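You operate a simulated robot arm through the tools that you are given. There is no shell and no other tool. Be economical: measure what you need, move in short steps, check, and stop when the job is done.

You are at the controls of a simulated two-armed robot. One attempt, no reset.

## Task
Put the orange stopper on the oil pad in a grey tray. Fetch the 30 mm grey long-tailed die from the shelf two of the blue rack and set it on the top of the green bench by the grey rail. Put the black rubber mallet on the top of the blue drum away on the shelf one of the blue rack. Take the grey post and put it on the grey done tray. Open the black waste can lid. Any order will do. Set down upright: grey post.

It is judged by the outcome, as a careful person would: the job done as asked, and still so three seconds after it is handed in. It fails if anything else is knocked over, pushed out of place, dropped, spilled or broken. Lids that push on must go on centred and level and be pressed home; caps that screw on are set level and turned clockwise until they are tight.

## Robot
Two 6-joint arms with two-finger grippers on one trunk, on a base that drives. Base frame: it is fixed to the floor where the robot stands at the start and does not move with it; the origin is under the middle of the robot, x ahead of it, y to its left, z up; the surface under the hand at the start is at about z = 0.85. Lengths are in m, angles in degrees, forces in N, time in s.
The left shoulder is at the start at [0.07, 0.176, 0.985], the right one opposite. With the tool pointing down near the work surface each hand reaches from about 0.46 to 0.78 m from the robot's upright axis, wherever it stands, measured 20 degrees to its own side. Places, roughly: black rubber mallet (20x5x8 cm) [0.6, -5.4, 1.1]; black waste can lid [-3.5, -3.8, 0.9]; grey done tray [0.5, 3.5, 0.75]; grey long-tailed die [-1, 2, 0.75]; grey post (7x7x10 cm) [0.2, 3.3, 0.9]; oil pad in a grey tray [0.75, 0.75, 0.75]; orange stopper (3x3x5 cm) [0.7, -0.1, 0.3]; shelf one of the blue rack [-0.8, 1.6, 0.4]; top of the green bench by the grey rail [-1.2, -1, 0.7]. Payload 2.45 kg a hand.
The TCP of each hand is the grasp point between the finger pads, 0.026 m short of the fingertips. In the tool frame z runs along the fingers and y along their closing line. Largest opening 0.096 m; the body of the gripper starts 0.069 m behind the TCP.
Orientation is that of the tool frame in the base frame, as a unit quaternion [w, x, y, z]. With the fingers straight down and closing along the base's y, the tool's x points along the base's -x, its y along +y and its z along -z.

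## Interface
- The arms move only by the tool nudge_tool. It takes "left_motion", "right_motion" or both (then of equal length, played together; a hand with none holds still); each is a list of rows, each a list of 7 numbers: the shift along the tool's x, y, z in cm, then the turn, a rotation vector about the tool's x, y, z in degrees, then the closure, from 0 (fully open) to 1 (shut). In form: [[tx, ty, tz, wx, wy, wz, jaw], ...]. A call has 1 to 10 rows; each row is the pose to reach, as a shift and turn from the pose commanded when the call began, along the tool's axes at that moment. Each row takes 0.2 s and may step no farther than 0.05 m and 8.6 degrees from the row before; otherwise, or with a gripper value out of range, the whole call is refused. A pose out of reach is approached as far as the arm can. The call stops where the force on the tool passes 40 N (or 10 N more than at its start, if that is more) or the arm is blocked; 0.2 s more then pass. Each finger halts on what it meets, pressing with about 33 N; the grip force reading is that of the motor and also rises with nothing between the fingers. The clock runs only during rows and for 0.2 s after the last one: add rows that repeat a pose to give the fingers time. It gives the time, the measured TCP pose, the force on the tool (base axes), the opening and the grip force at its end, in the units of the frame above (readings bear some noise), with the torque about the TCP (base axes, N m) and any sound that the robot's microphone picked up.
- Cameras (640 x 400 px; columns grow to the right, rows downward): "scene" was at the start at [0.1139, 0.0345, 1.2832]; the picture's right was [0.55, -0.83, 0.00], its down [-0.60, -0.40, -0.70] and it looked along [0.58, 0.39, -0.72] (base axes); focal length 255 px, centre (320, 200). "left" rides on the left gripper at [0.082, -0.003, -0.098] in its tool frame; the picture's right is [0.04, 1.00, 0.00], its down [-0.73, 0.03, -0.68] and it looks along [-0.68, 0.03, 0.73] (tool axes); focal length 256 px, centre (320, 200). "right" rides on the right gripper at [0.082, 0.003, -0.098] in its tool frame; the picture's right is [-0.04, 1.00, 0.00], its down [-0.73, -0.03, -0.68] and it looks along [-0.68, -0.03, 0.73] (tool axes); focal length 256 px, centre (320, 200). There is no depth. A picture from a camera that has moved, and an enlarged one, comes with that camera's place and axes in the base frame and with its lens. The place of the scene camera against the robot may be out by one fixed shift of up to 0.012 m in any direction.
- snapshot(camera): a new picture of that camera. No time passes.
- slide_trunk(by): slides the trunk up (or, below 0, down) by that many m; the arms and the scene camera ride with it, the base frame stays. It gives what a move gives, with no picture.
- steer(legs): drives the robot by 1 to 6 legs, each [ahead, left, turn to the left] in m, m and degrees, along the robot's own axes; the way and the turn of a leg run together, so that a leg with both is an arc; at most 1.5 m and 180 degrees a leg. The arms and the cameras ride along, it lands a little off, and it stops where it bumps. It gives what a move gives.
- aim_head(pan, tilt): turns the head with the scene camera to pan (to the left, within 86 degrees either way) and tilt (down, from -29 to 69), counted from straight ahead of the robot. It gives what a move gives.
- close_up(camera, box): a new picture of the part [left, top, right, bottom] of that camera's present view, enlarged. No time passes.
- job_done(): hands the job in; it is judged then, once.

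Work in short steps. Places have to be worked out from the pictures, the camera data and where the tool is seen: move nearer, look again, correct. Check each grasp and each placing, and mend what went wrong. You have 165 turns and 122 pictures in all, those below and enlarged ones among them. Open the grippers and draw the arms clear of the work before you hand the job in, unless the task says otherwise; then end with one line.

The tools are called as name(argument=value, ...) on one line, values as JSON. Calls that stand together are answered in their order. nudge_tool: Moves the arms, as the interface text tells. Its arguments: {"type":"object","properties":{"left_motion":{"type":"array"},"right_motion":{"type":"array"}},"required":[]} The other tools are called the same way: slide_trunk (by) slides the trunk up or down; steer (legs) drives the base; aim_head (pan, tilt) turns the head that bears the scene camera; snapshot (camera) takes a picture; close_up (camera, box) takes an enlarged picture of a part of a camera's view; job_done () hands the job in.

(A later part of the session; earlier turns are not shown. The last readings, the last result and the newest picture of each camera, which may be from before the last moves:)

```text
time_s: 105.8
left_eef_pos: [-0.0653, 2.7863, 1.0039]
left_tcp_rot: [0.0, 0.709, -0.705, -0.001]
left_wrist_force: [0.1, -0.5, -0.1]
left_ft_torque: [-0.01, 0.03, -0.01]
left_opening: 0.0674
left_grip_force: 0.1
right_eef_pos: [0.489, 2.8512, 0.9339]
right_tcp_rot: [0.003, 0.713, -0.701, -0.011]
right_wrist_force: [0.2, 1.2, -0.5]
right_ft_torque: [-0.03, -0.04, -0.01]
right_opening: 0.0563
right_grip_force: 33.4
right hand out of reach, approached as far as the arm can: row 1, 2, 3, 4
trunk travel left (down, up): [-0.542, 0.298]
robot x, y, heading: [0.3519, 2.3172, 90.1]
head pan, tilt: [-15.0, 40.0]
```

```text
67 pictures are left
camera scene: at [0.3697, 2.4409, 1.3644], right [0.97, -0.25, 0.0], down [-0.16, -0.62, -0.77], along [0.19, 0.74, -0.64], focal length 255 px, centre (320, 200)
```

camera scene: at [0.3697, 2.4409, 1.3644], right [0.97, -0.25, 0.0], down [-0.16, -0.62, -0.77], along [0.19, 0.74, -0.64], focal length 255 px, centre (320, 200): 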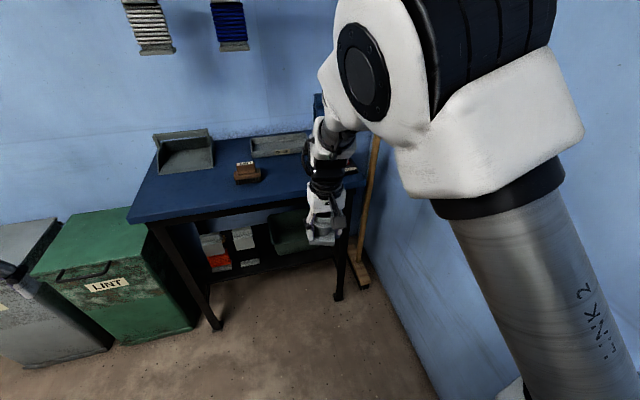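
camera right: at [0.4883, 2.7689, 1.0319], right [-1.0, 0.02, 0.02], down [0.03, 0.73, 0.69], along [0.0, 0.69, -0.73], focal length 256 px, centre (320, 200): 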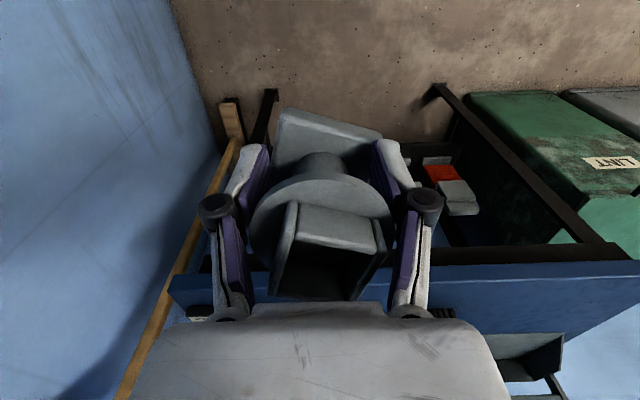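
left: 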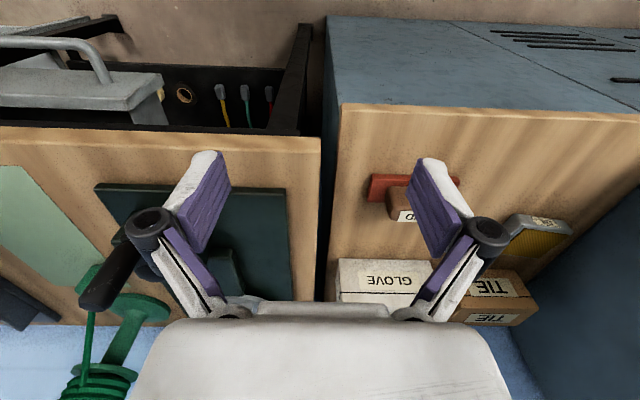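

The tool is nearly vertical now. I'll raise the trunk a little and test how far the hand extends forward from here.

slide_trunk(by=0.08)

nudge_tool(right_motion=[[-3, 0, 0, 0, 0, 0, 0.8], [-6, 0, 0, 0, 0, 0, 0.8], [-9, 0, 0, 0, 0, 0, 0.8], [-12, 0, 0, 0, 0, 0, 0.8], [-15, 0, 0, 0, 0, 0, 0.8]])

```text
time_s: 106.9
left_eef_pos: [-0.066, 2.7865, 1.0827]
left_tcp_rot: [0.001, 0.71, -0.705, -0.001]
left_wrist_force: [0.9, -0.8, 0.4]
left_ft_torque: [-0.03, -0.01, 0.0]
left_opening: 0.0671
left_grip_force: 0.1
right_eef_pos: [0.4874, 2.8515, 1.0147]
right_tcp_rot: [0.003, 0.714, -0.7, -0.013]
right_wrist_force: [0.4, -0.1, -1.9]
right_ft_torque: [-0.04, 0.03, -0.01]
right_opening: 0.0562
right_grip_force: 32.9
trunk travel left (down, up): [-0.622, 0.218]
robot x, y, heading: [0.3503, 2.3197, 90.1]
head pan, tilt: [-15.0, 40.0]
```

```text
time_s: 108.1
left_eef_pos: [-0.0677, 2.7859, 1.0836]
left_tcp_rot: [0.001, 0.709, -0.705, -0.002]
left_wrist_force: [-0.1, 0.2, 0.5]
left_ft_torque: [0.0, -0.01, -0.01]
left_opening: 0.0671
left_grip_force: 0.0
right_eef_pos: [0.4974, 2.94, 1.0017]
right_tcp_rot: [0.015, 0.738, -0.673, -0.044]
right_wrist_force: [0.1, 0.4, -1.2]
right_ft_torque: [-0.01, 0.01, 0.03]
right_opening: 0.0563
right_grip_force: 33.0
right hand out of reach, approached as far as the arm can: row 1, 2, 3, 4, 5
trunk travel left (down, up): [-0.622, 0.218]
robot x, y, heading: [0.3548, 2.3133, 90.4]
head pan, tilt: [-15.0, 40.0]
```

The limit is a wrist-yaw joint: the hand wants to yaw left. The post's yaw doesn't matter, so I'll yaw the hand ~25° left and see.

nudge_tool(right_motion=[[0, 0, 0, 0, 0, -8, 0.8], [0, 0, 0, 0, 0, -16, 0.8], [0, 0, 0, 0, 0, -24, 0.8], [0, 0, 0, 0, 0, -30, 0.8], [0, 0, 0, 0, 0, -30, 0.8]])

```text
time_s: 109.3
left_eef_pos: [-0.0667, 2.7856, 1.0841]
left_tcp_rot: [0.001, 0.71, -0.704, -0.001]
left_wrist_force: [-0.2, 0.4, -0.4]
left_ft_torque: [0.02, -0.01, 0.01]
left_opening: 0.0669
left_grip_force: 0.0
right_eef_pos: [0.4972, 2.9403, 0.9989]
right_tcp_rot: [0.003, 0.887, -0.459, -0.048]
right_wrist_force: [0.5, 0.0, -1.0]
right_ft_torque: [-0.03, -0.02, 0.02]
right_opening: 0.0565
right_grip_force: 32.9
trunk travel left (down, up): [-0.622, 0.218]
robot x, y, heading: [0.3529, 2.3207, 90.4]
head pan, tilt: [-15.0, 40.0]
```

Freed. Now make the tool vertical and look at how the post sits in the grip.

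nudge_tool(right_motion=[[0, 0, 0, 1.4, 2.35, 0, 0.8], [0, 0, 0, 2.8, 4.7, 0, 0.8], [0, 0, 0, 2.8, 4.7, 0, 0.8]])

snapshot(camera="right")

close_up(camera="scene", box=[260, 90, 420, 190])

```text
time_s: 110.1
left_eef_pos: [-0.0664, 2.7859, 1.0841]
left_tcp_rot: [0.001, 0.71, -0.704, -0.001]
left_wrist_force: [-0.4, -0.3, -0.3]
left_ft_torque: [-0.02, -0.04, -0.01]
left_opening: 0.0674
left_grip_force: 0.0
right_eef_pos: [0.4727, 2.9163, 0.9962]
right_tcp_rot: [0.0, 0.887, -0.461, -0.001]
right_wrist_force: [0.0, -0.6, -1.7]
right_ft_torque: [0.0, 0.02, 0.04]
right_opening: 0.0564
right_grip_force: 32.7
right hand out of reach, approached as far as the arm can: row 1, 2, 3
trunk travel left (down, up): [-0.622, 0.218]
robot x, y, heading: [0.351, 2.3195, 90.4]
head pan, tilt: [-15.0, 40.0]
```

```text
66 pictures are left
camera right: at [0.5176, 2.8468, 1.0948], right [-0.84, -0.54, 0.0], down [-0.4, 0.62, 0.68], along [-0.37, 0.57, -0.73], focal length 256 px, centre (320, 200)
```

right: 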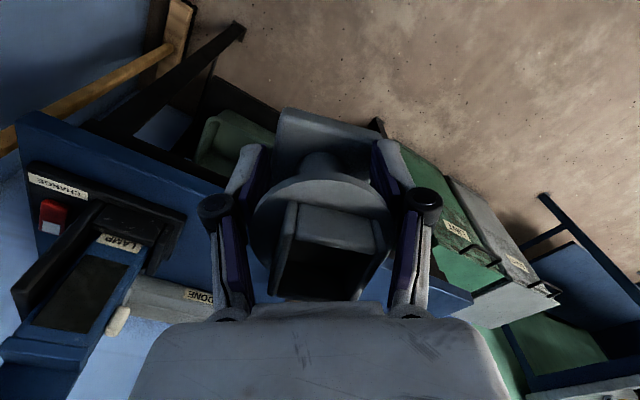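

```text
4.00 times, centred on (340, 140) of scene
camera zoom: at [0.37, 2.4408, 1.4444], right [0.97, -0.25, 0.0], down [-0.16, -0.62, -0.77], along [0.19, 0.74, -0.64], focal length 1018 px, centre (240, 440)
```

zoom: 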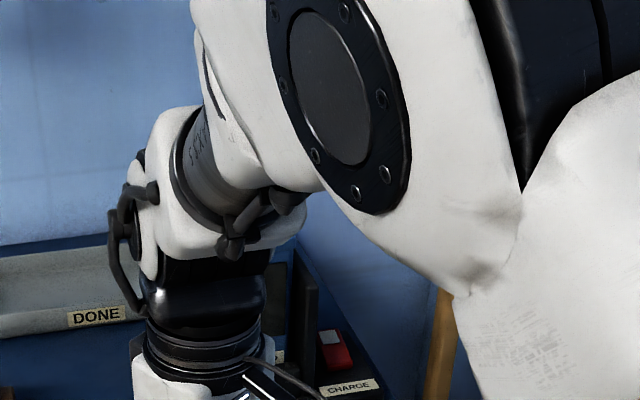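

Post sits nearly level in the grip, just yawed. I'll test forward reach again from this pose.

nudge_tool(right_motion=[[-2.5, 1.7, 0, 0, 0, 0, 0.8], [-5, 3.4, 0, 0, 0, 0, 0.8], [-7.5, 5.1, 0, 0, 0, 0, 0.8], [-7.5, 5.1, 0, 0, 0, 0, 0.8]])

```text
time_s: 111.1
left_eef_pos: [-0.0672, 2.7842, 1.084]
left_tcp_rot: [0.0, 0.71, -0.705, -0.002]
left_wrist_force: [-0.5, -0.2, 0.6]
left_ft_torque: [0.03, 0.02, 0.0]
left_opening: 0.0672
left_grip_force: 0.1
right_eef_pos: [0.4041, 2.9559, 1.001]
right_tcp_rot: [0.007, 0.88, -0.475, -0.011]
right_wrist_force: [-0.2, 0.0, -1.7]
right_ft_torque: [-0.02, -0.05, -0.02]
right_opening: 0.0561
right_grip_force: 33.0
trunk travel left (down, up): [-0.622, 0.218]
robot x, y, heading: [0.3532, 2.3191, 90.3]
head pan, tilt: [-15.0, 40.0]
```

nudge_tool(right_motion=[[-2.5, -1.65, 0, 0, 0, 0, 0.8], [-5, -3.3, 0, 0, 0, 0, 0.8], [-7.5, -4.95, 0, 0, 0, 0, 0.8], [-8.35, -5.5, 0, 0, 0, 0, 0.8], [-8.35, -5.5, 0, 0, 0, 0, 0.8]])

```text
time_s: 112.3
left_eef_pos: [-0.0657, 2.786, 1.0848]
left_tcp_rot: [0.001, 0.71, -0.704, -0.002]
left_wrist_force: [0.3, -0.3, 0.5]
left_ft_torque: [0.01, 0.02, -0.01]
left_opening: 0.0671
left_grip_force: 0.1
right_eef_pos: [0.3903, 2.9677, 0.9991]
right_tcp_rot: [0.005, 0.882, -0.471, -0.01]
right_wrist_force: [0.0, 0.1, -1.6]
right_ft_torque: [-0.01, -0.04, -0.02]
right_opening: 0.0564
right_grip_force: 32.8
right hand out of reach, approached as far as the arm can: row 1, 2, 3, 4, 5
trunk travel left (down, up): [-0.622, 0.218]
robot x, y, heading: [0.354, 2.3146, 90.3]
head pan, tilt: [-15.0, 40.0]
```

Max forward is about 0.65 from the axis now, enough if I drive closer. Driving forward 0.42 and right 0.03, watching.

steer(legs=[[0.3, -0.03, -0.3]])

snapshot(camera="right")

```text
time_s: 114.4
left_eef_pos: [-0.0412, 3.0899, 1.0827]
left_tcp_rot: [0.001, 0.711, -0.703, 0.0]
left_wrist_force: [0.5, 0.3, -0.4]
left_ft_torque: [0.01, 0.0, -0.01]
left_opening: 0.0675
left_grip_force: 0.1
right_eef_pos: [0.4142, 3.2737, 0.9983]
right_tcp_rot: [0.007, 0.883, -0.469, -0.009]
right_wrist_force: [-0.1, 0.3, -1.4]
right_ft_torque: [-0.02, -0.04, -0.03]
right_opening: 0.0564
right_grip_force: 32.6
trunk travel left (down, up): [-0.622, 0.218]
robot x, y, heading: [0.3789, 2.6227, 90.8]
head pan, tilt: [-15.0, 40.0]
```

```text
64 pictures are left
camera right: at [0.4591, 3.2043, 1.0953], right [-0.85, -0.53, 0.02], down [-0.37, 0.63, 0.69], along [-0.37, 0.58, -0.73], focal length 256 px, centre (320, 200)
```

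right: 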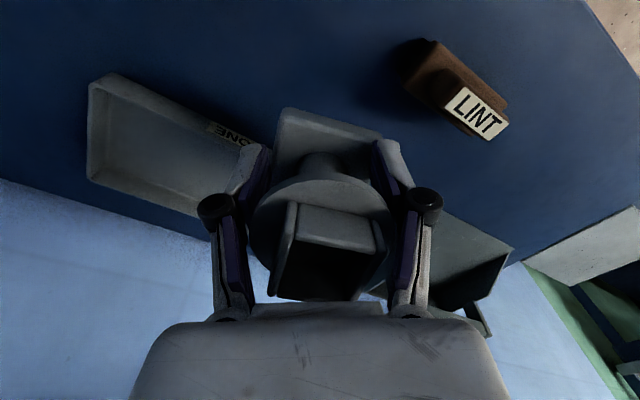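

Tray centre ≈ (0.445, 3.405), unmoved. I'll drive 0.13 forward and 0.03 right to get over it.

steer(legs=[[0.13, -0.03, -0.5]])

snapshot(camera="right")

snapshot(camera="scene")

```text
time_s: 115.7
left_eef_pos: [-0.0056, 3.2259, 1.0835]
left_tcp_rot: [0.001, 0.707, -0.707, -0.002]
left_wrist_force: [-0.5, 0.1, 0.4]
left_ft_torque: [-0.02, 0.01, 0.0]
left_opening: 0.0671
left_grip_force: 0.1
right_eef_pos: [0.4535, 3.4056, 0.9975]
right_tcp_rot: [0.006, 0.88, -0.475, -0.01]
right_wrist_force: [0.0, -0.2, -0.6]
right_ft_torque: [-0.03, -0.03, -0.03]
right_opening: 0.0562
right_grip_force: 32.5
trunk travel left (down, up): [-0.622, 0.218]
robot x, y, heading: [0.4089, 2.7543, 89.9]
head pan, tilt: [-15.0, 40.0]
```

```text
63 pictures are left
camera right: at [0.4971, 3.3347, 1.0957], right [-0.86, -0.52, 0.02], down [-0.36, 0.63, 0.69], along [-0.37, 0.58, -0.73], focal length 256 px, centre (320, 200)
```

right: 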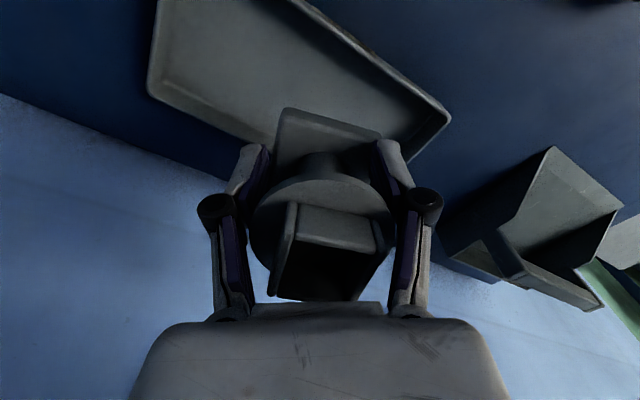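

```text
62 pictures are left
camera scene: at [0.4278, 2.8769, 1.4446], right [0.97, -0.26, 0.0], down [-0.17, -0.62, -0.77], along [0.2, 0.74, -0.64], focal length 255 px, centre (320, 200)
```

scene: 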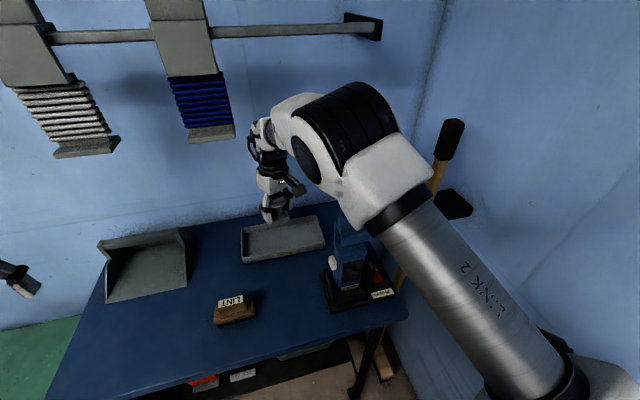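

Post is above the tray's middle (tray x 0.34–0.57, y 3.35–3.47). I'll lower the trunk 7 cm.

slide_trunk(by=-0.07)

snapshot(camera="right")

```text
time_s: 116.8
left_eef_pos: [-0.0055, 3.226, 1.014]
left_tcp_rot: [-0.001, -0.707, 0.707, 0.001]
left_wrist_force: [0.3, 0.3, 1.6]
left_ft_torque: [-0.01, -0.02, -0.01]
left_opening: 0.0675
left_grip_force: 0.1
right_eef_pos: [0.4534, 3.4053, 0.9275]
right_tcp_rot: [0.008, 0.88, -0.475, -0.009]
right_wrist_force: [0.3, 0.5, -0.5]
right_ft_torque: [-0.01, -0.01, 0.0]
right_opening: 0.0564
right_grip_force: 32.9
trunk travel left (down, up): [-0.552, 0.288]
robot x, y, heading: [0.4118, 2.7549, 90.2]
head pan, tilt: [-15.0, 40.0]
```

```text
61 pictures are left
camera right: at [0.4977, 3.3353, 1.0254], right [-0.86, -0.51, 0.02], down [-0.36, 0.63, 0.69], along [-0.37, 0.58, -0.73], focal length 256 px, centre (320, 200)
```

right: 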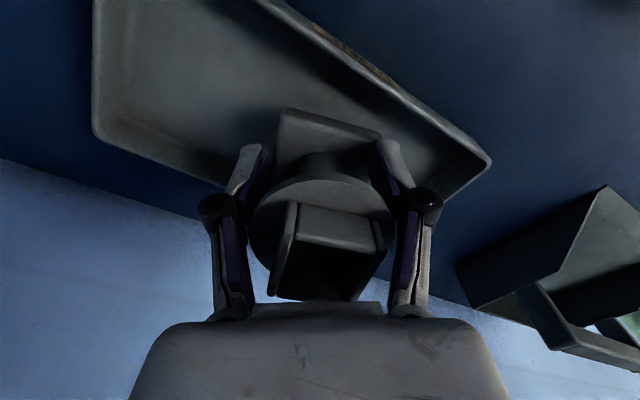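

Base seems about 1 cm toward the far rim; I'll shift 1 cm nearer, then lower the last bit.

nudge_tool(right_motion=[[0.84, 0.55, 0, 0, 0, 0, 0.8], [0.84, 0.55, 0, 0, 0, 0, 0.8]])

slide_trunk(by=-0.012)

```text
time_s: 117.4
left_eef_pos: [-0.0054, 3.226, 1.0142]
left_tcp_rot: [0.001, 0.707, -0.707, -0.002]
left_wrist_force: [0.1, -0.1, -1.2]
left_ft_torque: [-0.02, 0.01, -0.03]
left_opening: 0.067
left_grip_force: 0.0
right_eef_pos: [0.4581, 3.3984, 0.9254]
right_tcp_rot: [0.012, 0.877, -0.48, -0.012]
right_wrist_force: [0.6, 0.1, -0.7]
right_ft_torque: [0.01, 0.0, -0.03]
right_opening: 0.0564
right_grip_force: 32.9
trunk travel left (down, up): [-0.552, 0.288]
robot x, y, heading: [0.4088, 2.7517, 89.9]
head pan, tilt: [-15.0, 40.0]
```

```text
time_s: 118.0
left_eef_pos: [-0.0065, 3.2253, 1.0013]
left_tcp_rot: [-0.001, -0.707, 0.708, 0.002]
left_wrist_force: [0.0, -0.4, -0.6]
left_ft_torque: [-0.04, -0.02, 0.01]
left_opening: 0.0675
left_grip_force: 0.1
right_eef_pos: [0.4589, 3.3974, 0.9164]
right_tcp_rot: [0.011, 0.878, -0.479, -0.013]
right_wrist_force: [-0.7, -0.5, -1.1]
right_ft_torque: [-0.02, 0.01, -0.02]
right_opening: 0.0561
right_grip_force: 33.0
trunk travel left (down, up): [-0.54, 0.3]
robot x, y, heading: [0.4141, 2.7556, 89.9]
head pan, tilt: [-15.0, 40.0]
```

Not touching yet; lowering in 6 mm steps.

slide_trunk(by=-0.006)

slide_trunk(by=-0.004)

snapshot(camera="right")

```text
time_s: 118.5
left_eef_pos: [-0.0055, 3.2261, 0.9958]
left_tcp_rot: [0.001, 0.707, -0.707, -0.001]
left_wrist_force: [0.0, 0.0, 0.2]
left_ft_torque: [-0.03, 0.0, 0.0]
left_opening: 0.0671
left_grip_force: 0.1
right_eef_pos: [0.4585, 3.3976, 0.911]
right_tcp_rot: [0.011, 0.877, -0.48, -0.013]
right_wrist_force: [-0.2, 0.0, -0.4]
right_ft_torque: [-0.04, 0.03, 0.01]
right_opening: 0.0564
right_grip_force: 33.2
trunk travel left (down, up): [-0.534, 0.306]
robot x, y, heading: [0.409, 2.7547, 90.0]
head pan, tilt: [-15.0, 40.0]
```

```text
time_s: 119.1
left_eef_pos: [-0.0049, 3.2258, 0.9931]
left_tcp_rot: [-0.002, -0.707, 0.707, 0.001]
left_wrist_force: [-0.3, 0.2, 0.3]
left_ft_torque: [-0.01, 0.01, -0.01]
left_opening: 0.067
left_grip_force: 0.1
right_eef_pos: [0.4595, 3.3982, 0.9077]
right_tcp_rot: [0.01, 0.877, -0.48, -0.014]
right_wrist_force: [0.2, -0.1, 0.0]
right_ft_torque: [-0.01, 0.0, -0.01]
right_opening: 0.0565
right_grip_force: 33.3
trunk travel left (down, up): [-0.53, 0.31]
robot x, y, heading: [0.4094, 2.7526, 90.2]
head pan, tilt: [-15.0, 40.0]
```

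```text
60 pictures are left
camera right: at [0.5035, 3.3278, 1.0048], right [-0.86, -0.51, 0.03], down [-0.35, 0.64, 0.69], along [-0.37, 0.58, -0.72], focal length 256 px, centre (320, 200)
```

right: 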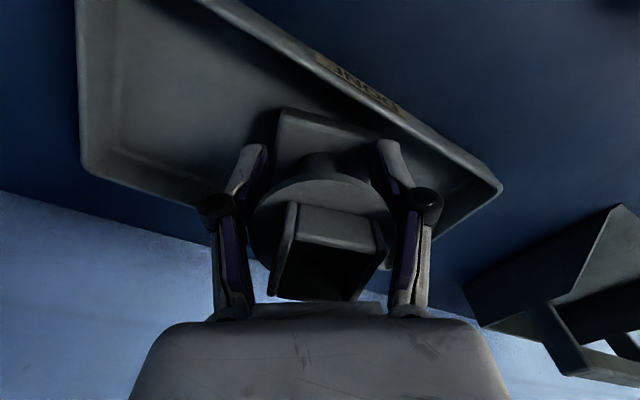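

slide_trunk(by=-0.005)

slide_trunk(by=-0.004)

```text
time_s: 119.6
left_eef_pos: [-0.0055, 3.2247, 0.9876]
left_tcp_rot: [0.0, -0.707, 0.707, 0.002]
left_wrist_force: [-0.3, -0.1, -0.3]
left_ft_torque: [-0.03, 0.01, 0.04]
left_opening: 0.0671
left_grip_force: 0.1
right_eef_pos: [0.4594, 3.3974, 0.9043]
right_tcp_rot: [0.009, 0.877, -0.48, -0.014]
right_wrist_force: [0.1, -1.2, 7.9]
right_ft_torque: [-0.14, -0.26, -0.02]
right_opening: 0.0563
right_grip_force: 33.0
trunk travel left (down, up): [-0.525, 0.315]
robot x, y, heading: [0.4126, 2.7556, 90.2]
head pan, tilt: [-15.0, 40.0]
```

```text
time_s: 120.1
left_eef_pos: [-0.0063, 3.2242, 0.9839]
left_tcp_rot: [0.0, 0.707, -0.707, -0.002]
left_wrist_force: [-0.3, -0.9, -0.2]
left_ft_torque: [0.0, -0.01, 0.03]
left_opening: 0.0673
left_grip_force: 0.0
right_eef_pos: [0.4588, 3.3973, 0.9024]
right_tcp_rot: [0.007, 0.877, -0.48, -0.016]
right_wrist_force: [-2.2, 5.4, 25.1]
right_ft_torque: [0.01, -0.65, 0.11]
right_opening: 0.0564
right_grip_force: 32.5
trunk travel left (down, up): [-0.521, 0.319]
robot x, y, heading: [0.4082, 2.7517, 90.2]
head pan, tilt: [-15.0, 40.0]
```

Touching down on the tray floor (25 N). I'll ease up 3 mm and open slowly.

slide_trunk(by=0.003)

nudge_tool(right_motion=[[0, 0, 0, 0, 0, 0, 0.38], [0, 0, 0, 0, 0, 0, 0.33], [0, 0, 0, 0, 0, 0, 0.28], [0, 0, 0, 0, 0, 0, 0.2], [0, 0, 0, 0, 0, 0, 0.1], [0, 0, 0, 0, 0, 0, 0]])

snapshot(camera="right")

```text
time_s: 120.7
left_eef_pos: [-0.0057, 3.2262, 0.9863]
left_tcp_rot: [0.0, 0.707, -0.707, -0.001]
left_wrist_force: [-0.2, -1.0, 0.5]
left_ft_torque: [-0.02, 0.0, 0.0]
left_opening: 0.0674
left_grip_force: 0.0
right_eef_pos: [0.4594, 3.3979, 0.9033]
right_tcp_rot: [0.01, 0.877, -0.48, -0.013]
right_wrist_force: [-0.9, -0.1, 3.1]
right_ft_torque: [-0.04, -0.08, 0.0]
right_opening: 0.0564
right_grip_force: 33.5
trunk travel left (down, up): [-0.524, 0.316]
robot x, y, heading: [0.4093, 2.7551, 89.8]
head pan, tilt: [-15.0, 40.0]
```

```text
time_s: 122.0
left_eef_pos: [-0.0063, 3.2268, 0.9851]
left_tcp_rot: [-0.001, -0.707, 0.708, 0.002]
left_wrist_force: [-0.1, 0.2, 0.3]
left_ft_torque: [0.01, 0.0, -0.01]
left_opening: 0.0674
left_grip_force: 0.0
right_eef_pos: [0.4587, 3.3982, 0.9008]
right_tcp_rot: [0.009, 0.877, -0.48, -0.015]
right_wrist_force: [-0.3, -0.5, 0.2]
right_ft_torque: [0.02, 0.04, -0.02]
right_opening: 0.0959
right_grip_force: 0.1
trunk travel left (down, up): [-0.524, 0.316]
robot x, y, heading: [0.4135, 2.7532, 90.2]
head pan, tilt: [-15.0, 40.0]
```

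```text
59 pictures are left
camera right: at [0.5035, 3.3278, 0.999], right [-0.86, -0.51, 0.03], down [-0.35, 0.64, 0.69], along [-0.37, 0.58, -0.72], focal length 256 px, centre (320, 200)
```

right: 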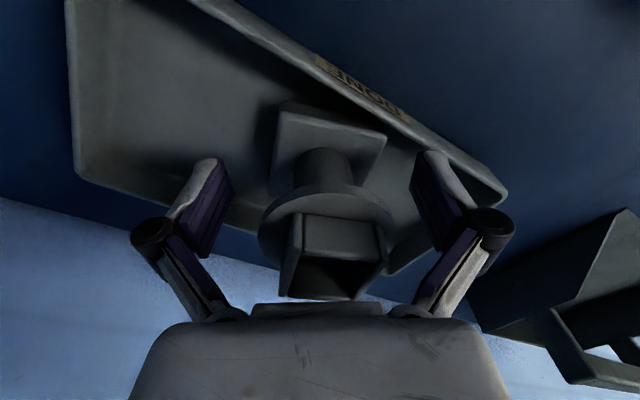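

The post stands free. Raise the hand straight up with the trunk, then check.

slide_trunk(by=0.14)

steer(legs=[[-0.4, 0, 0]])

close_up(camera="scene", box=[200, 50, 400, 175])

```text
time_s: 123.7
left_eef_pos: [-0.0049, 3.2266, 1.1253]
left_tcp_rot: [-0.001, -0.707, 0.707, 0.001]
left_wrist_force: [-0.2, -1.1, -0.1]
left_ft_torque: [0.05, 0.0, -0.02]
left_opening: 0.0671
left_grip_force: 0.0
right_eef_pos: [0.4588, 3.3996, 1.0415]
right_tcp_rot: [0.01, 0.877, -0.48, -0.014]
right_wrist_force: [0.1, -0.2, 0.0]
right_ft_torque: [0.03, 0.0, -0.02]
right_opening: 0.0962
right_grip_force: 0.1
trunk travel left (down, up): [-0.664, 0.176]
robot x, y, heading: [0.4134, 2.7559, 90.0]
head pan, tilt: [-15.0, 40.0]
```

```text
time_s: 126.2
left_eef_pos: [-0.0022, 2.8238, 1.1254]
left_tcp_rot: [-0.001, -0.705, 0.71, 0.001]
left_wrist_force: [-0.3, 0.1, -0.5]
left_ft_torque: [-0.01, 0.0, 0.01]
left_opening: 0.0674
left_grip_force: 0.0
right_eef_pos: [0.4629, 2.9918, 1.0421]
right_tcp_rot: [0.01, 0.875, -0.483, -0.014]
right_wrist_force: [0.3, -0.2, 0.5]
right_ft_torque: [0.05, -0.04, -0.01]
right_opening: 0.0959
right_grip_force: 0.1
trunk travel left (down, up): [-0.664, 0.176]
robot x, y, heading: [0.4088, 2.35, 89.6]
head pan, tilt: [-15.0, 40.0]
```

```text
3.20 times, centred on (300, 112) of scene
camera zoom: at [0.4279, 2.4712, 1.4864], right [0.96, -0.26, 0.0], down [-0.17, -0.62, -0.77], along [0.2, 0.74, -0.64], focal length 815 px, centre (384, 480)
```

zoom: 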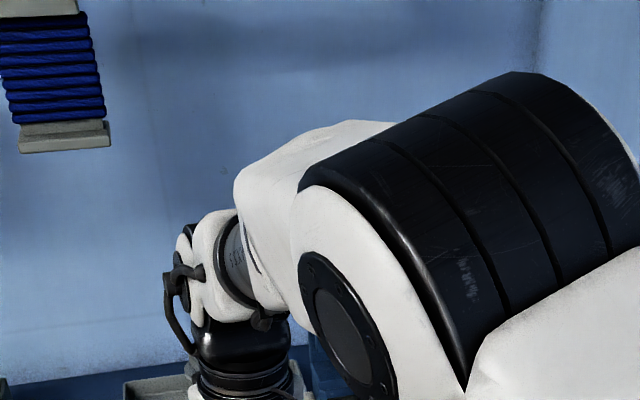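

The post was left standing in the tray. Now the die: I'll move left to x≈0, turn to face the rack (−x) and look.

steer(legs=[[0, 0.36, 0], [0, 0, 90]])

aim_head(pan=35, tilt=35)

snapshot(camera="scene")

```text
time_s: 131.4
left_eef_pos: [-0.559, 2.2262, 1.1349]
left_tcp_rot: [0.015, 0.972, -0.233, 0.002]
left_wrist_force: [3.4, 5.8, -1.4]
left_ft_torque: [0.04, -0.01, 0.06]
left_opening: 0.0626
left_grip_force: 0.1
right_eef_pos: [-0.5149, 2.7174, 1.0434]
right_tcp_rot: [0.025, 0.998, 0.053, -0.014]
right_wrist_force: [0.6, 0.1, 0.4]
right_ft_torque: [-0.05, 0.0, -0.02]
right_opening: 0.0959
right_grip_force: 0.1
trunk travel left (down, up): [-0.664, 0.176]
robot x, y, heading: [0.0299, 2.3678, 153.5]
head pan, tilt: [-15.0, 40.0]
stopped in leg 2: the robot was blocked; the commanded pose is now the measured one
```

```text
time_s: 132.6
left_eef_pos: [-0.5591, 2.2257, 1.1332]
left_tcp_rot: [0.016, 0.973, -0.232, 0.003]
left_wrist_force: [-7.7, 17.6, 6.8]
left_ft_torque: [-0.53, 0.01, -0.71]
left_opening: 0.0614
left_grip_force: 0.1
right_eef_pos: [-0.5149, 2.7169, 1.0412]
right_tcp_rot: [0.026, 0.998, 0.055, -0.015]
right_wrist_force: [-0.7, 0.6, -1.1]
right_ft_torque: [-0.01, 0.04, 0.0]
right_opening: 0.0959
right_grip_force: 0.1
trunk travel left (down, up): [-0.664, 0.176]
robot x, y, heading: [0.0288, 2.3689, 153.9]
head pan, tilt: [35.0, 35.0]
```

```text
57 pictures are left
camera scene: at [-0.0913, 2.3939, 1.4952], right [-0.15, 0.99, -0.02], down [0.56, 0.07, -0.83], along [-0.82, -0.14, -0.56], focal length 255 px, centre (320, 200)
```

scene: 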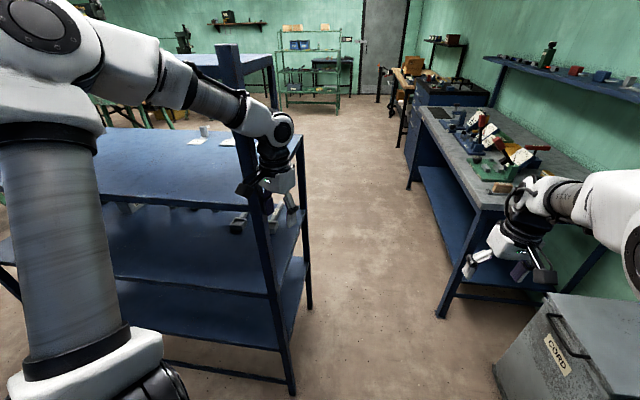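

Left hand touched the rack's corner post. I'll turn back a bit and move away, then do it with more clearance.

steer(legs=[[0, 0, -12], [-0.05, -0.3, 0], [0, 0, 37]])

aim_head(pan=60, tilt=35)

snapshot(camera="scene")

```text
time_s: 137.1
left_eef_pos: [-0.2188, 2.1771, 1.1209]
left_tcp_rot: [0.0, 1.0, -0.013, 0.007]
left_wrist_force: [-0.1, -0.7, 0.3]
left_ft_torque: [0.02, 0.0, 0.02]
left_opening: 0.0673
left_grip_force: 0.1
right_eef_pos: [-0.3881, 2.6421, 1.0431]
right_tcp_rot: [0.019, 0.962, 0.271, -0.005]
right_wrist_force: [0.2, 0.0, -0.5]
right_ft_torque: [-0.02, -0.02, 0.02]
right_opening: 0.0958
right_grip_force: 0.0
trunk travel left (down, up): [-0.664, 0.176]
robot x, y, heading: [0.2553, 2.5794, 178.9]
head pan, tilt: [35.0, 35.0]
```

```text
time_s: 138.0
left_eef_pos: [-0.2189, 2.1784, 1.1219]
left_tcp_rot: [0.001, 1.0, -0.013, 0.008]
left_wrist_force: [-0.3, -0.4, -0.3]
left_ft_torque: [0.01, -0.02, 0.03]
left_opening: 0.0673
left_grip_force: 0.1
right_eef_pos: [-0.388, 2.6416, 1.0426]
right_tcp_rot: [0.018, 0.963, 0.27, -0.004]
right_wrist_force: [0.8, 0.4, 0.2]
right_ft_torque: [0.03, -0.01, 0.0]
right_opening: 0.0957
right_grip_force: 0.0
trunk travel left (down, up): [-0.664, 0.176]
robot x, y, heading: [0.2488, 2.5778, 179.0]
head pan, tilt: [60.0, 35.0]
```

```text
56 pictures are left
camera scene: at [0.1551, 2.4948, 1.4941], right [-0.86, 0.51, 0.0], down [0.3, 0.49, -0.82], along [-0.42, -0.7, -0.57], focal length 255 px, centre (320, 200)
```

scene: 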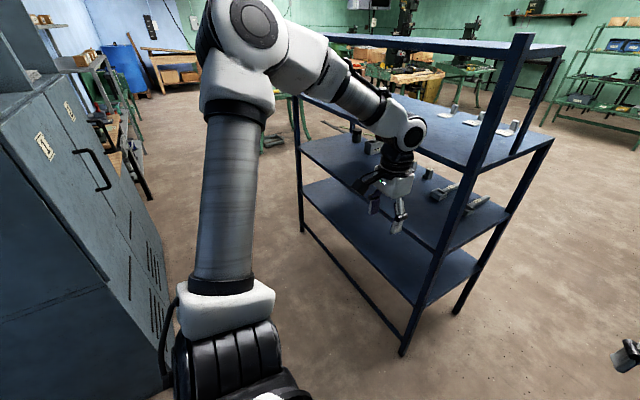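

The dies are visible on the middle shelf. Enlarging.

close_up(camera="scene", box=[330, 100, 540, 230])

```text
3.05 times, centred on (435, 165) of scene
camera zoom: at [0.1551, 2.4948, 1.4941], right [-0.86, 0.51, 0.0], down [0.3, 0.49, -0.82], along [-0.42, -0.7, -0.57], focal length 776 px, centre (-30, 307)
```

zoom: 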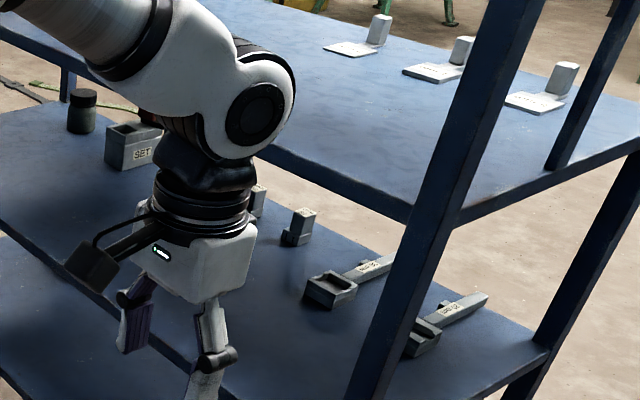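

Two long-tailed dies stand at about (-0.91, 1.88) and (-0.91, 2.04), tails toward −x. I'll zoom on their labels.

close_up(camera="scene", box=[425, 175, 497, 220])

```text
8.89 times, centred on (461, 198) of scene
camera zoom: at [0.1551, 2.4948, 1.4941], right [-0.86, 0.51, 0.0], down [0.3, 0.49, -0.82], along [-0.42, -0.7, -0.57], focal length 2263 px, centre (-933, 222)
```

zoom: 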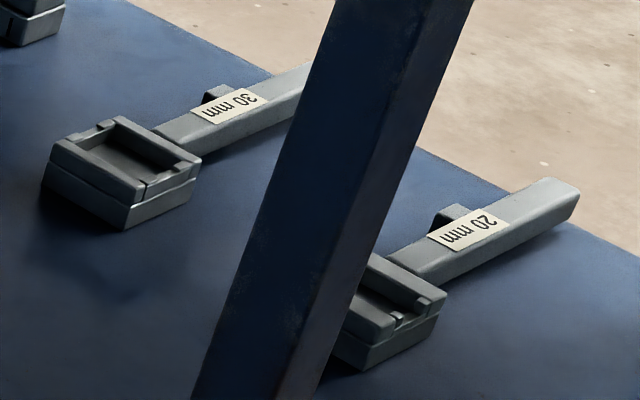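

The 30 mm die is the one at (-0.93, 1.88), its tail running to x≈-1.1. It is best reached from the rack's far side. I'll tuck the left hand inward and pass north of the rack.

nudge_tool(left_motion=[[0, -4.5, 0, 0, 0, 0, 0.3], [0, -9, 0, 0, 0, 0, 0.3], [0, -13.5, 0, 0, 0, 0, 0.3], [0, -18, 0, 0, 0, 0, 0.3]])

steer(legs=[[0.5, -0.03, 1], [0.5, 0, 0]])

aim_head(pan=20, tilt=30)

snapshot(camera="scene")

```text
time_s: 139.0
left_eef_pos: [-0.2127, 2.3601, 1.1228]
left_tcp_rot: [0.004, 1.0, -0.014, 0.008]
left_wrist_force: [0.1, -0.1, 0.6]
left_ft_torque: [-0.03, -0.03, -0.01]
left_opening: 0.067
left_grip_force: 0.0
right_eef_pos: [-0.3876, 2.6446, 1.0418]
right_tcp_rot: [0.019, 0.962, 0.271, -0.005]
right_wrist_force: [-0.5, 0.2, -0.5]
right_ft_torque: [-0.03, -0.02, 0.03]
right_opening: 0.0959
right_grip_force: 0.1
trunk travel left (down, up): [-0.664, 0.176]
robot x, y, heading: [0.2566, 2.578, 179.1]
head pan, tilt: [60.0, 35.0]
```

```text
time_s: 144.5
left_eef_pos: [-1.2027, 2.3874, 1.1231]
left_tcp_rot: [0.001, 1.0, -0.004, 0.007]
left_wrist_force: [-0.5, 0.8, -0.5]
left_ft_torque: [0.0, 0.0, 0.0]
left_opening: 0.0672
left_grip_force: 0.0
right_eef_pos: [-1.3841, 2.6696, 1.042]
right_tcp_rot: [0.018, 0.96, 0.278, -0.004]
right_wrist_force: [-0.7, -0.2, 0.3]
right_ft_torque: [-0.02, 0.01, 0.01]
right_opening: 0.0961
right_grip_force: 0.0
trunk travel left (down, up): [-0.664, 0.176]
robot x, y, heading: [-0.7389, 2.6184, 180.1]
head pan, tilt: [60.0, 35.0]
```

```text
time_s: 145.6
left_eef_pos: [-1.2039, 2.3876, 1.1218]
left_tcp_rot: [0.0, 1.0, -0.005, 0.008]
left_wrist_force: [-0.2, -0.2, 0.9]
left_ft_torque: [0.02, -0.01, 0.02]
left_opening: 0.0671
left_grip_force: 0.0
right_eef_pos: [-1.3845, 2.6696, 1.043]
right_tcp_rot: [0.018, 0.96, 0.278, -0.004]
right_wrist_force: [0.7, -0.1, -0.1]
right_ft_torque: [0.02, 0.03, 0.0]
right_opening: 0.0962
right_grip_force: 0.0
trunk travel left (down, up): [-0.664, 0.176]
robot x, y, heading: [-0.7378, 2.617, 180.0]
head pan, tilt: [20.0, 30.0]
```

```text
53 pictures are left
camera scene: at [-0.8794, 2.576, 1.5019], right [-0.34, 0.94, 0.0], down [0.47, 0.17, -0.87], along [-0.81, -0.3, -0.5], focal length 255 px, centre (320, 200)
```

scene: 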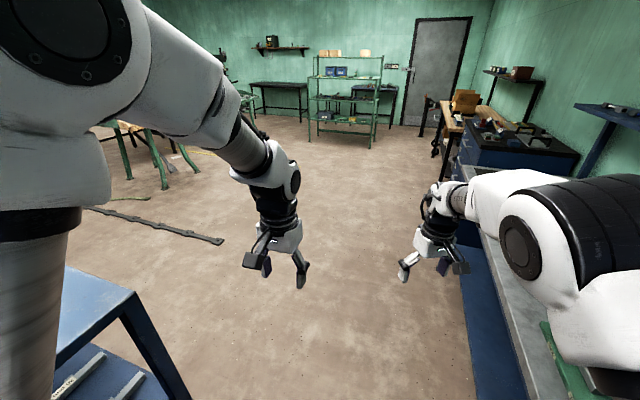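

Clear ahead. I'll drive past the rack's end, turn to face +x, and strafe to opposite the die.

steer(legs=[[1.17, 0, 0], [0, 0, 90], [0, 0, 90], [0, -0.85, 0]])

aim_head(pan=0, tilt=35)

snapshot(camera="scene")

```text
time_s: 163.3
left_eef_pos: [-1.4686, 2.0108, 1.1226]
left_tcp_rot: [-0.008, 0.007, 1.0, 0.0]
left_wrist_force: [0.0, 0.5, -0.1]
left_ft_torque: [0.0, 0.05, 0.01]
left_opening: 0.0674
left_grip_force: 0.1
right_eef_pos: [-1.2888, 1.7288, 1.0415]
right_tcp_rot: [0.004, -0.276, 0.961, 0.019]
right_wrist_force: [0.0, -0.4, 0.1]
right_ft_torque: [0.0, 0.01, 0.0]
right_opening: 0.096
right_grip_force: 0.2
trunk travel left (down, up): [-0.664, 0.176]
robot x, y, heading: [-1.9324, 1.7876, -0.4]
head pan, tilt: [20.0, 30.0]
```

```text
time_s: 164.2
left_eef_pos: [-1.4673, 2.0111, 1.122]
left_tcp_rot: [-0.009, 0.007, 1.0, 0.001]
left_wrist_force: [-0.3, -0.1, 0.2]
left_ft_torque: [0.01, -0.01, 0.01]
left_opening: 0.0671
left_grip_force: 0.0
right_eef_pos: [-1.2889, 1.7285, 1.0429]
right_tcp_rot: [0.004, -0.276, 0.961, 0.018]
right_wrist_force: [-0.3, 0.5, 0.9]
right_ft_torque: [-0.04, 0.0, 0.02]
right_opening: 0.0959
right_grip_force: 0.0
trunk travel left (down, up): [-0.664, 0.176]
robot x, y, heading: [-1.9308, 1.7857, -0.4]
head pan, tilt: [0.0, 35.0]
```

```text
52 pictures are left
camera scene: at [-1.7967, 1.7731, 1.4941], right [0.0, -1.0, 0.0], down [-0.57, 0.0, -0.82], along [0.82, 0.0, -0.57], focal length 255 px, centre (320, 200)
```

scene: 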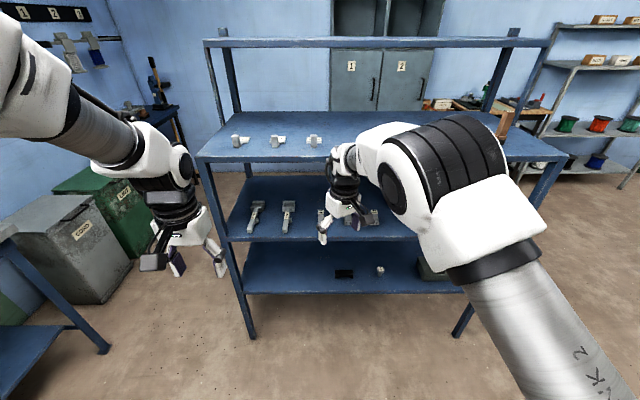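

The 30 mm die's tail runs from about x −0.88 to −1.05 at y≈1.907, z≈0.82. I'll tuck the right hand aside and pitch the left hand 45° forward.

nudge_tool(left_motion=[[0, 0, 0, 0, -6, 0, 0.3], [0, 0, 0, 0, -12, 0, 0.3], [0, 0, 0, 0, -18, 0, 0.3], [0, 0, 0, 0, -24, 0, 0.3], [0, 0, 0, 0, -30, 0, 0.3], [0, 0, 0, 0, -36, 0, 0.3], [0, 0, 0, 0, -41, 0, 0.3], [0, 0, 0, 0, -45, 0, 0.3]], right_motion=[[3.9, -2, 0, 0, 0, 0, 0], [7.8, -4, 0, 0, 0, 0, 0], [11.7, -6, 0, 0, 0, 0, 0], [15.5, -8, 0, 0, 0, 0, 0], [19.4, -10, 0, 0, 0, 0, 0], [23.3, -12, 0, 0, 0, 0, 0], [27.1, -14, 0, 0, 0, 0, 0], [31, -16, 0, 0, 0, 0, 0]])

slide_trunk(by=-0.17)

snapshot(camera="left")

```text
time_s: 165.9
left_eef_pos: [-1.4602, 2.0027, 1.1228]
left_tcp_rot: [0.358, 0.012, 0.934, -0.014]
left_wrist_force: [0.0, -0.3, 0.4]
left_ft_torque: [-0.03, 0.02, 0.02]
left_opening: 0.0671
left_grip_force: 0.1
left hand out of reach, approached as far as the arm can: row 5, 6, 7, 8
right_eef_pos: [-1.4777, 1.5636, 1.0071]
right_tcp_rot: [0.005, -0.276, 0.961, 0.019]
right_wrist_force: [-0.5, -0.4, 1.0]
right_ft_torque: [0.03, -0.03, -0.01]
right_opening: 0.0958
right_grip_force: 0.0
right hand out of reach, approached as far as the arm can: row 3, 4, 5, 6, 7, 8
trunk travel left (down, up): [-0.664, 0.176]
robot x, y, heading: [-1.9343, 1.7802, -0.3]
head pan, tilt: [0.0, 35.0]
```

```text
time_s: 167.9
left_eef_pos: [-1.4598, 2.0035, 0.9524]
left_tcp_rot: [0.359, 0.011, 0.933, -0.015]
left_wrist_force: [-0.5, 0.2, -0.2]
left_ft_torque: [0.0, 0.04, 0.0]
left_opening: 0.0672
left_grip_force: 0.1
right_eef_pos: [-1.4764, 1.5645, 0.8381]
right_tcp_rot: [0.005, -0.276, 0.961, 0.019]
right_wrist_force: [0.0, 0.3, -0.1]
right_ft_torque: [0.03, 0.02, -0.02]
right_opening: 0.096
right_grip_force: 0.1
trunk travel left (down, up): [-0.494, 0.346]
robot x, y, heading: [-1.9302, 1.7812, -0.1]
head pan, tilt: [0.0, 35.0]
```

```text
51 pictures are left
camera left: at [-1.5848, 2.0038, 0.9731], right [0.0, 1.0, -0.05], down [0.09, 0.05, 0.99], along [1.0, 0.0, -0.09], focal length 256 px, centre (320, 200)
```

left: 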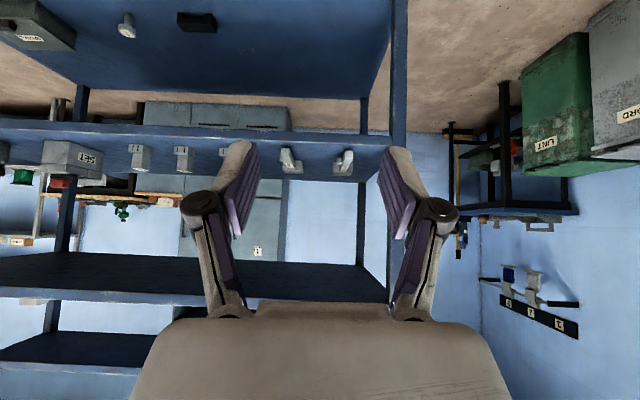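

Robot now forward 0.27 and right 0.09 to line up with the tail.

steer(legs=[[0.27, -0.09, 0]])

snapshot(camera="left")

```text
time_s: 169.8
left_eef_pos: [-1.1972, 1.909, 0.9528]
left_tcp_rot: [0.357, 0.01, 0.934, -0.013]
left_wrist_force: [0.5, -0.2, -0.1]
left_ft_torque: [0.02, 0.03, 0.0]
left_opening: 0.0671
left_grip_force: 0.0
right_eef_pos: [-1.2151, 1.4703, 0.8389]
right_tcp_rot: [0.005, -0.275, 0.961, 0.018]
right_wrist_force: [0.7, -0.6, -0.9]
right_ft_torque: [-0.01, -0.01, 0.03]
right_opening: 0.0958
right_grip_force: 0.0
trunk travel left (down, up): [-0.494, 0.346]
robot x, y, heading: [-1.6677, 1.6892, -0.2]
head pan, tilt: [0.0, 35.0]
```

```text
50 pictures are left
camera left: at [-1.3226, 1.9098, 0.9728], right [0.0, 1.0, -0.05], down [0.09, 0.05, 0.99], along [1.0, 0.0, -0.09], focal length 256 px, centre (320, 200)
```

left: 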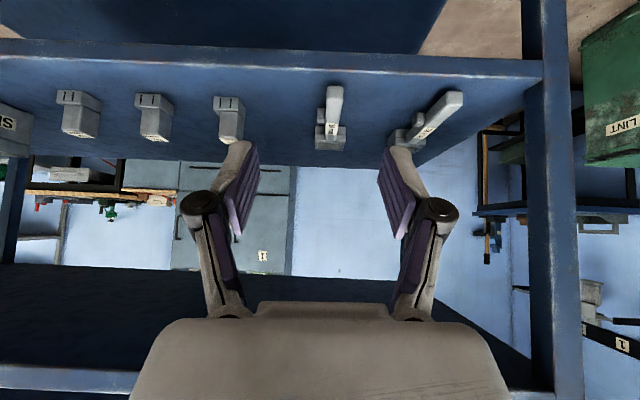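

Tail tip at (-1.068, 1.917), top z≈0.833, shelf z≈0.78. I'll move the left hand above the tail first.

nudge_tool(left_motion=[[-2.5, 0.3, 3.57, 0, 0, 0, 0.3], [-5, 0.6, 7.1, 0, 0, 0, 0.3], [-7.5, 0.9, 10.7, 0, 0, 0, 0.3], [-10, 1.2, 14.3, 0, 0, 0, 0.3], [-12.46, 1.48, 17.8, 0, 0, 0, 0.3], [-12.46, 1.48, 17.8, 0, 0, 0, 0.3]])

snapshot(camera="left")

```text
time_s: 171.2
left_eef_pos: [-0.9827, 1.9123, 0.9026]
left_tcp_rot: [0.358, 0.01, 0.934, -0.014]
left_wrist_force: [0.2, 0.2, 0.8]
left_ft_torque: [0.0, 0.0, 0.01]
left_opening: 0.0671
left_grip_force: 0.2
right_eef_pos: [-1.2158, 1.4704, 0.8389]
right_tcp_rot: [0.005, -0.277, 0.961, 0.019]
right_wrist_force: [-0.3, 0.4, -1.4]
right_ft_torque: [0.01, -0.02, -0.01]
right_opening: 0.0959
right_grip_force: 0.0
trunk travel left (down, up): [-0.494, 0.346]
robot x, y, heading: [-1.6684, 1.6856, -0.3]
head pan, tilt: [0.0, 35.0]
```

```text
49 pictures are left
camera left: at [-1.109, 1.9118, 0.9229], right [0.0, 1.0, -0.05], down [0.09, 0.05, 0.99], along [1.0, 0.0, -0.09], focal length 256 px, centre (320, 200)
```

left: 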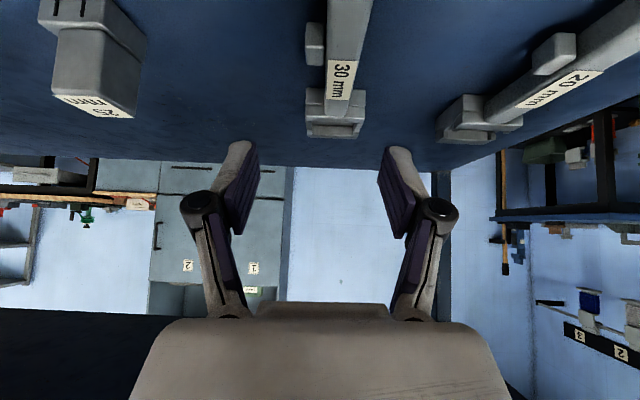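

A side knob on the tail at x≈-0.98; I'll grip just behind it at x≈-1.026, z≈0.826.

nudge_tool(left_motion=[[3, 0.3, -2.5, 0, 0, 0, 0.3], [5, 0.6, -0.5, 0, 0, 0, 0.3], [7, 0.9, 1.5, 0, 0, 0, 0.3], [8.35, 0.9, 2.84, 0, 0, 0, 0.3], [8.35, 0.9, 2.84, 0, 0, 0, 0.3]])

snapshot(camera="left")

```text
time_s: 172.4
left_eef_pos: [-1.0216, 1.942, 0.8355]
left_tcp_rot: [0.333, 0.025, 0.941, -0.047]
left_wrist_force: [0.3, 0.3, 0.6]
left_ft_torque: [0.0, 0.02, -0.03]
left_opening: 0.0671
left_grip_force: 0.0
left hand out of reach, approached as far as the arm can: row 2, 3, 4
right_eef_pos: [-1.2166, 1.4709, 0.8378]
right_tcp_rot: [0.005, -0.275, 0.961, 0.019]
right_wrist_force: [0.3, 0.1, 0.1]
right_ft_torque: [0.02, -0.01, 0.0]
right_opening: 0.0959
right_grip_force: 0.0
trunk travel left (down, up): [-0.494, 0.346]
robot x, y, heading: [-1.6692, 1.6921, -0.3]
head pan, tilt: [0.0, 35.0]
```

```text
48 pictures are left
camera left: at [-1.1465, 1.9504, 0.8617], right [0.05, 0.99, -0.1], down [0.15, 0.09, 0.98], along [0.99, -0.06, -0.14], focal length 256 px, centre (320, 200)
```

left: 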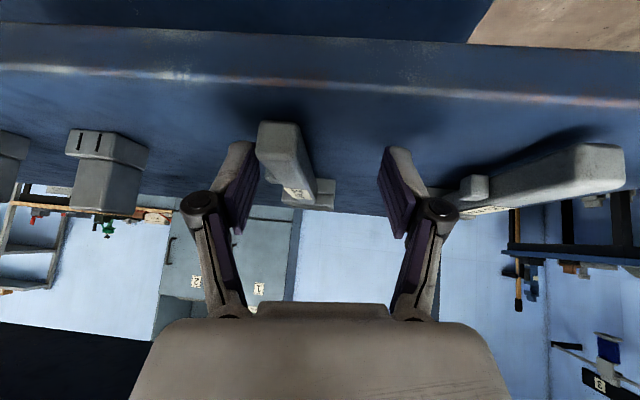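

The arm drifted 2 cm in y. I'll strafe the base 2 cm right and lower the trunk 8 mm to centre on the tail.

steer(legs=[[0, -0.02, 0]])

slide_trunk(by=-0.008)

snapshot(camera="left")

```text
time_s: 173.2
left_eef_pos: [-1.0226, 1.9245, 0.8367]
left_tcp_rot: [0.333, 0.026, 0.941, -0.049]
left_wrist_force: [-0.1, 0.5, 0.0]
left_ft_torque: [0.01, 0.0, -0.03]
left_opening: 0.0673
left_grip_force: 0.0
right_eef_pos: [-1.2158, 1.4535, 0.8385]
right_tcp_rot: [0.005, -0.276, 0.961, 0.019]
right_wrist_force: [0.8, -0.5, -0.1]
right_ft_torque: [-0.01, 0.03, 0.02]
right_opening: 0.0959
right_grip_force: 0.1
trunk travel left (down, up): [-0.494, 0.346]
robot x, y, heading: [-1.6675, 1.6714, -0.4]
head pan, tilt: [0.0, 35.0]
```

```text
time_s: 173.8
left_eef_pos: [-1.0216, 1.923, 0.8275]
left_tcp_rot: [0.334, 0.025, 0.941, -0.048]
left_wrist_force: [0.7, -0.9, 0.2]
left_ft_torque: [0.05, 0.03, 0.0]
left_opening: 0.0671
left_grip_force: 0.0
right_eef_pos: [-1.215, 1.4512, 0.8297]
right_tcp_rot: [0.004, -0.277, 0.961, 0.018]
right_wrist_force: [0.1, -0.1, 0.3]
right_ft_torque: [0.06, 0.02, -0.02]
right_opening: 0.096
right_grip_force: 0.1
trunk travel left (down, up): [-0.486, 0.354]
robot x, y, heading: [-1.6718, 1.6714, -0.3]
head pan, tilt: [0.0, 35.0]
```

```text
47 pictures are left
camera left: at [-1.1469, 1.9316, 0.8539], right [0.05, 0.99, -0.1], down [0.15, 0.09, 0.98], along [0.99, -0.06, -0.14], focal length 256 px, centre (320, 200)
```

left: 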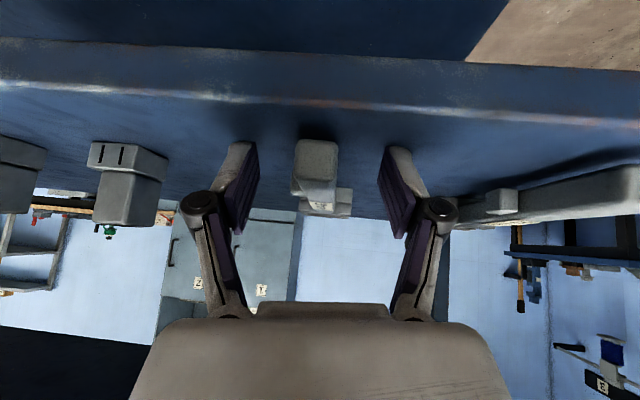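

Tail is centred between the fingers. Close.

nudge_tool(left_motion=[[0, 0, 0, 0, 0, 0, 0.6], [0, 0, 0, 0, 0, 0, 0.85], [0, 0, 0, 0, 0, 0, 0.95], [0, 0, 0, 0, 0, 0, 0.95]])

slide_trunk(by=0.04)

snapshot(camera="left")

```text
time_s: 174.8
left_eef_pos: [-1.0221, 1.924, 0.8293]
left_tcp_rot: [0.334, 0.026, 0.941, -0.049]
left_wrist_force: [0.6, 4.0, 11.7]
left_ft_torque: [0.44, -0.74, 0.11]
left_opening: 0.0196
left_grip_force: 33.2
right_eef_pos: [-1.2164, 1.4517, 0.8303]
right_tcp_rot: [0.006, -0.276, 0.961, 0.018]
right_wrist_force: [-0.3, 0.4, 0.2]
right_ft_torque: [-0.02, -0.01, -0.03]
right_opening: 0.0961
right_grip_force: 0.0
trunk travel left (down, up): [-0.486, 0.354]
robot x, y, heading: [-1.6707, 1.6723, -0.5]
head pan, tilt: [0.0, 35.0]
```

```text
time_s: 175.6
left_eef_pos: [-1.0206, 1.9237, 0.8656]
left_tcp_rot: [0.331, 0.026, 0.942, -0.049]
left_wrist_force: [-0.4, -0.3, -4.6]
left_ft_torque: [0.06, 0.7, -0.03]
left_opening: 0.0195
left_grip_force: 33.2
right_eef_pos: [-1.215, 1.4525, 0.8696]
right_tcp_rot: [0.003, -0.275, 0.961, 0.019]
right_wrist_force: [-0.2, -0.4, 0.2]
right_ft_torque: [-0.02, 0.01, 0.01]
right_opening: 0.0961
right_grip_force: 0.0
trunk travel left (down, up): [-0.526, 0.314]
robot x, y, heading: [-1.6722, 1.6725, -0.5]
head pan, tilt: [0.0, 35.0]
```

```text
46 pictures are left
camera left: at [-1.1459, 1.9321, 0.8926], right [0.05, 0.99, -0.1], down [0.15, 0.09, 0.98], along [0.99, -0.06, -0.15], focal length 256 px, centre (320, 200)
```

left: 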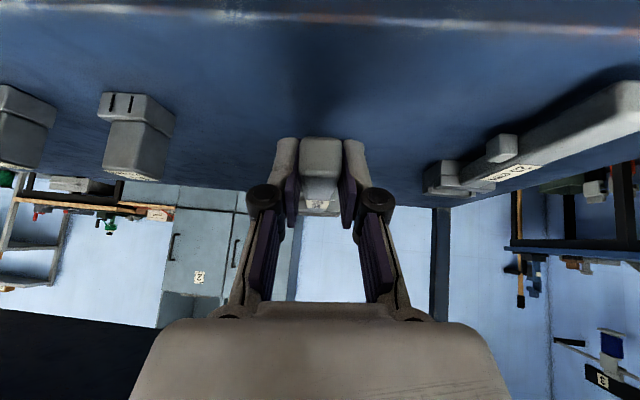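

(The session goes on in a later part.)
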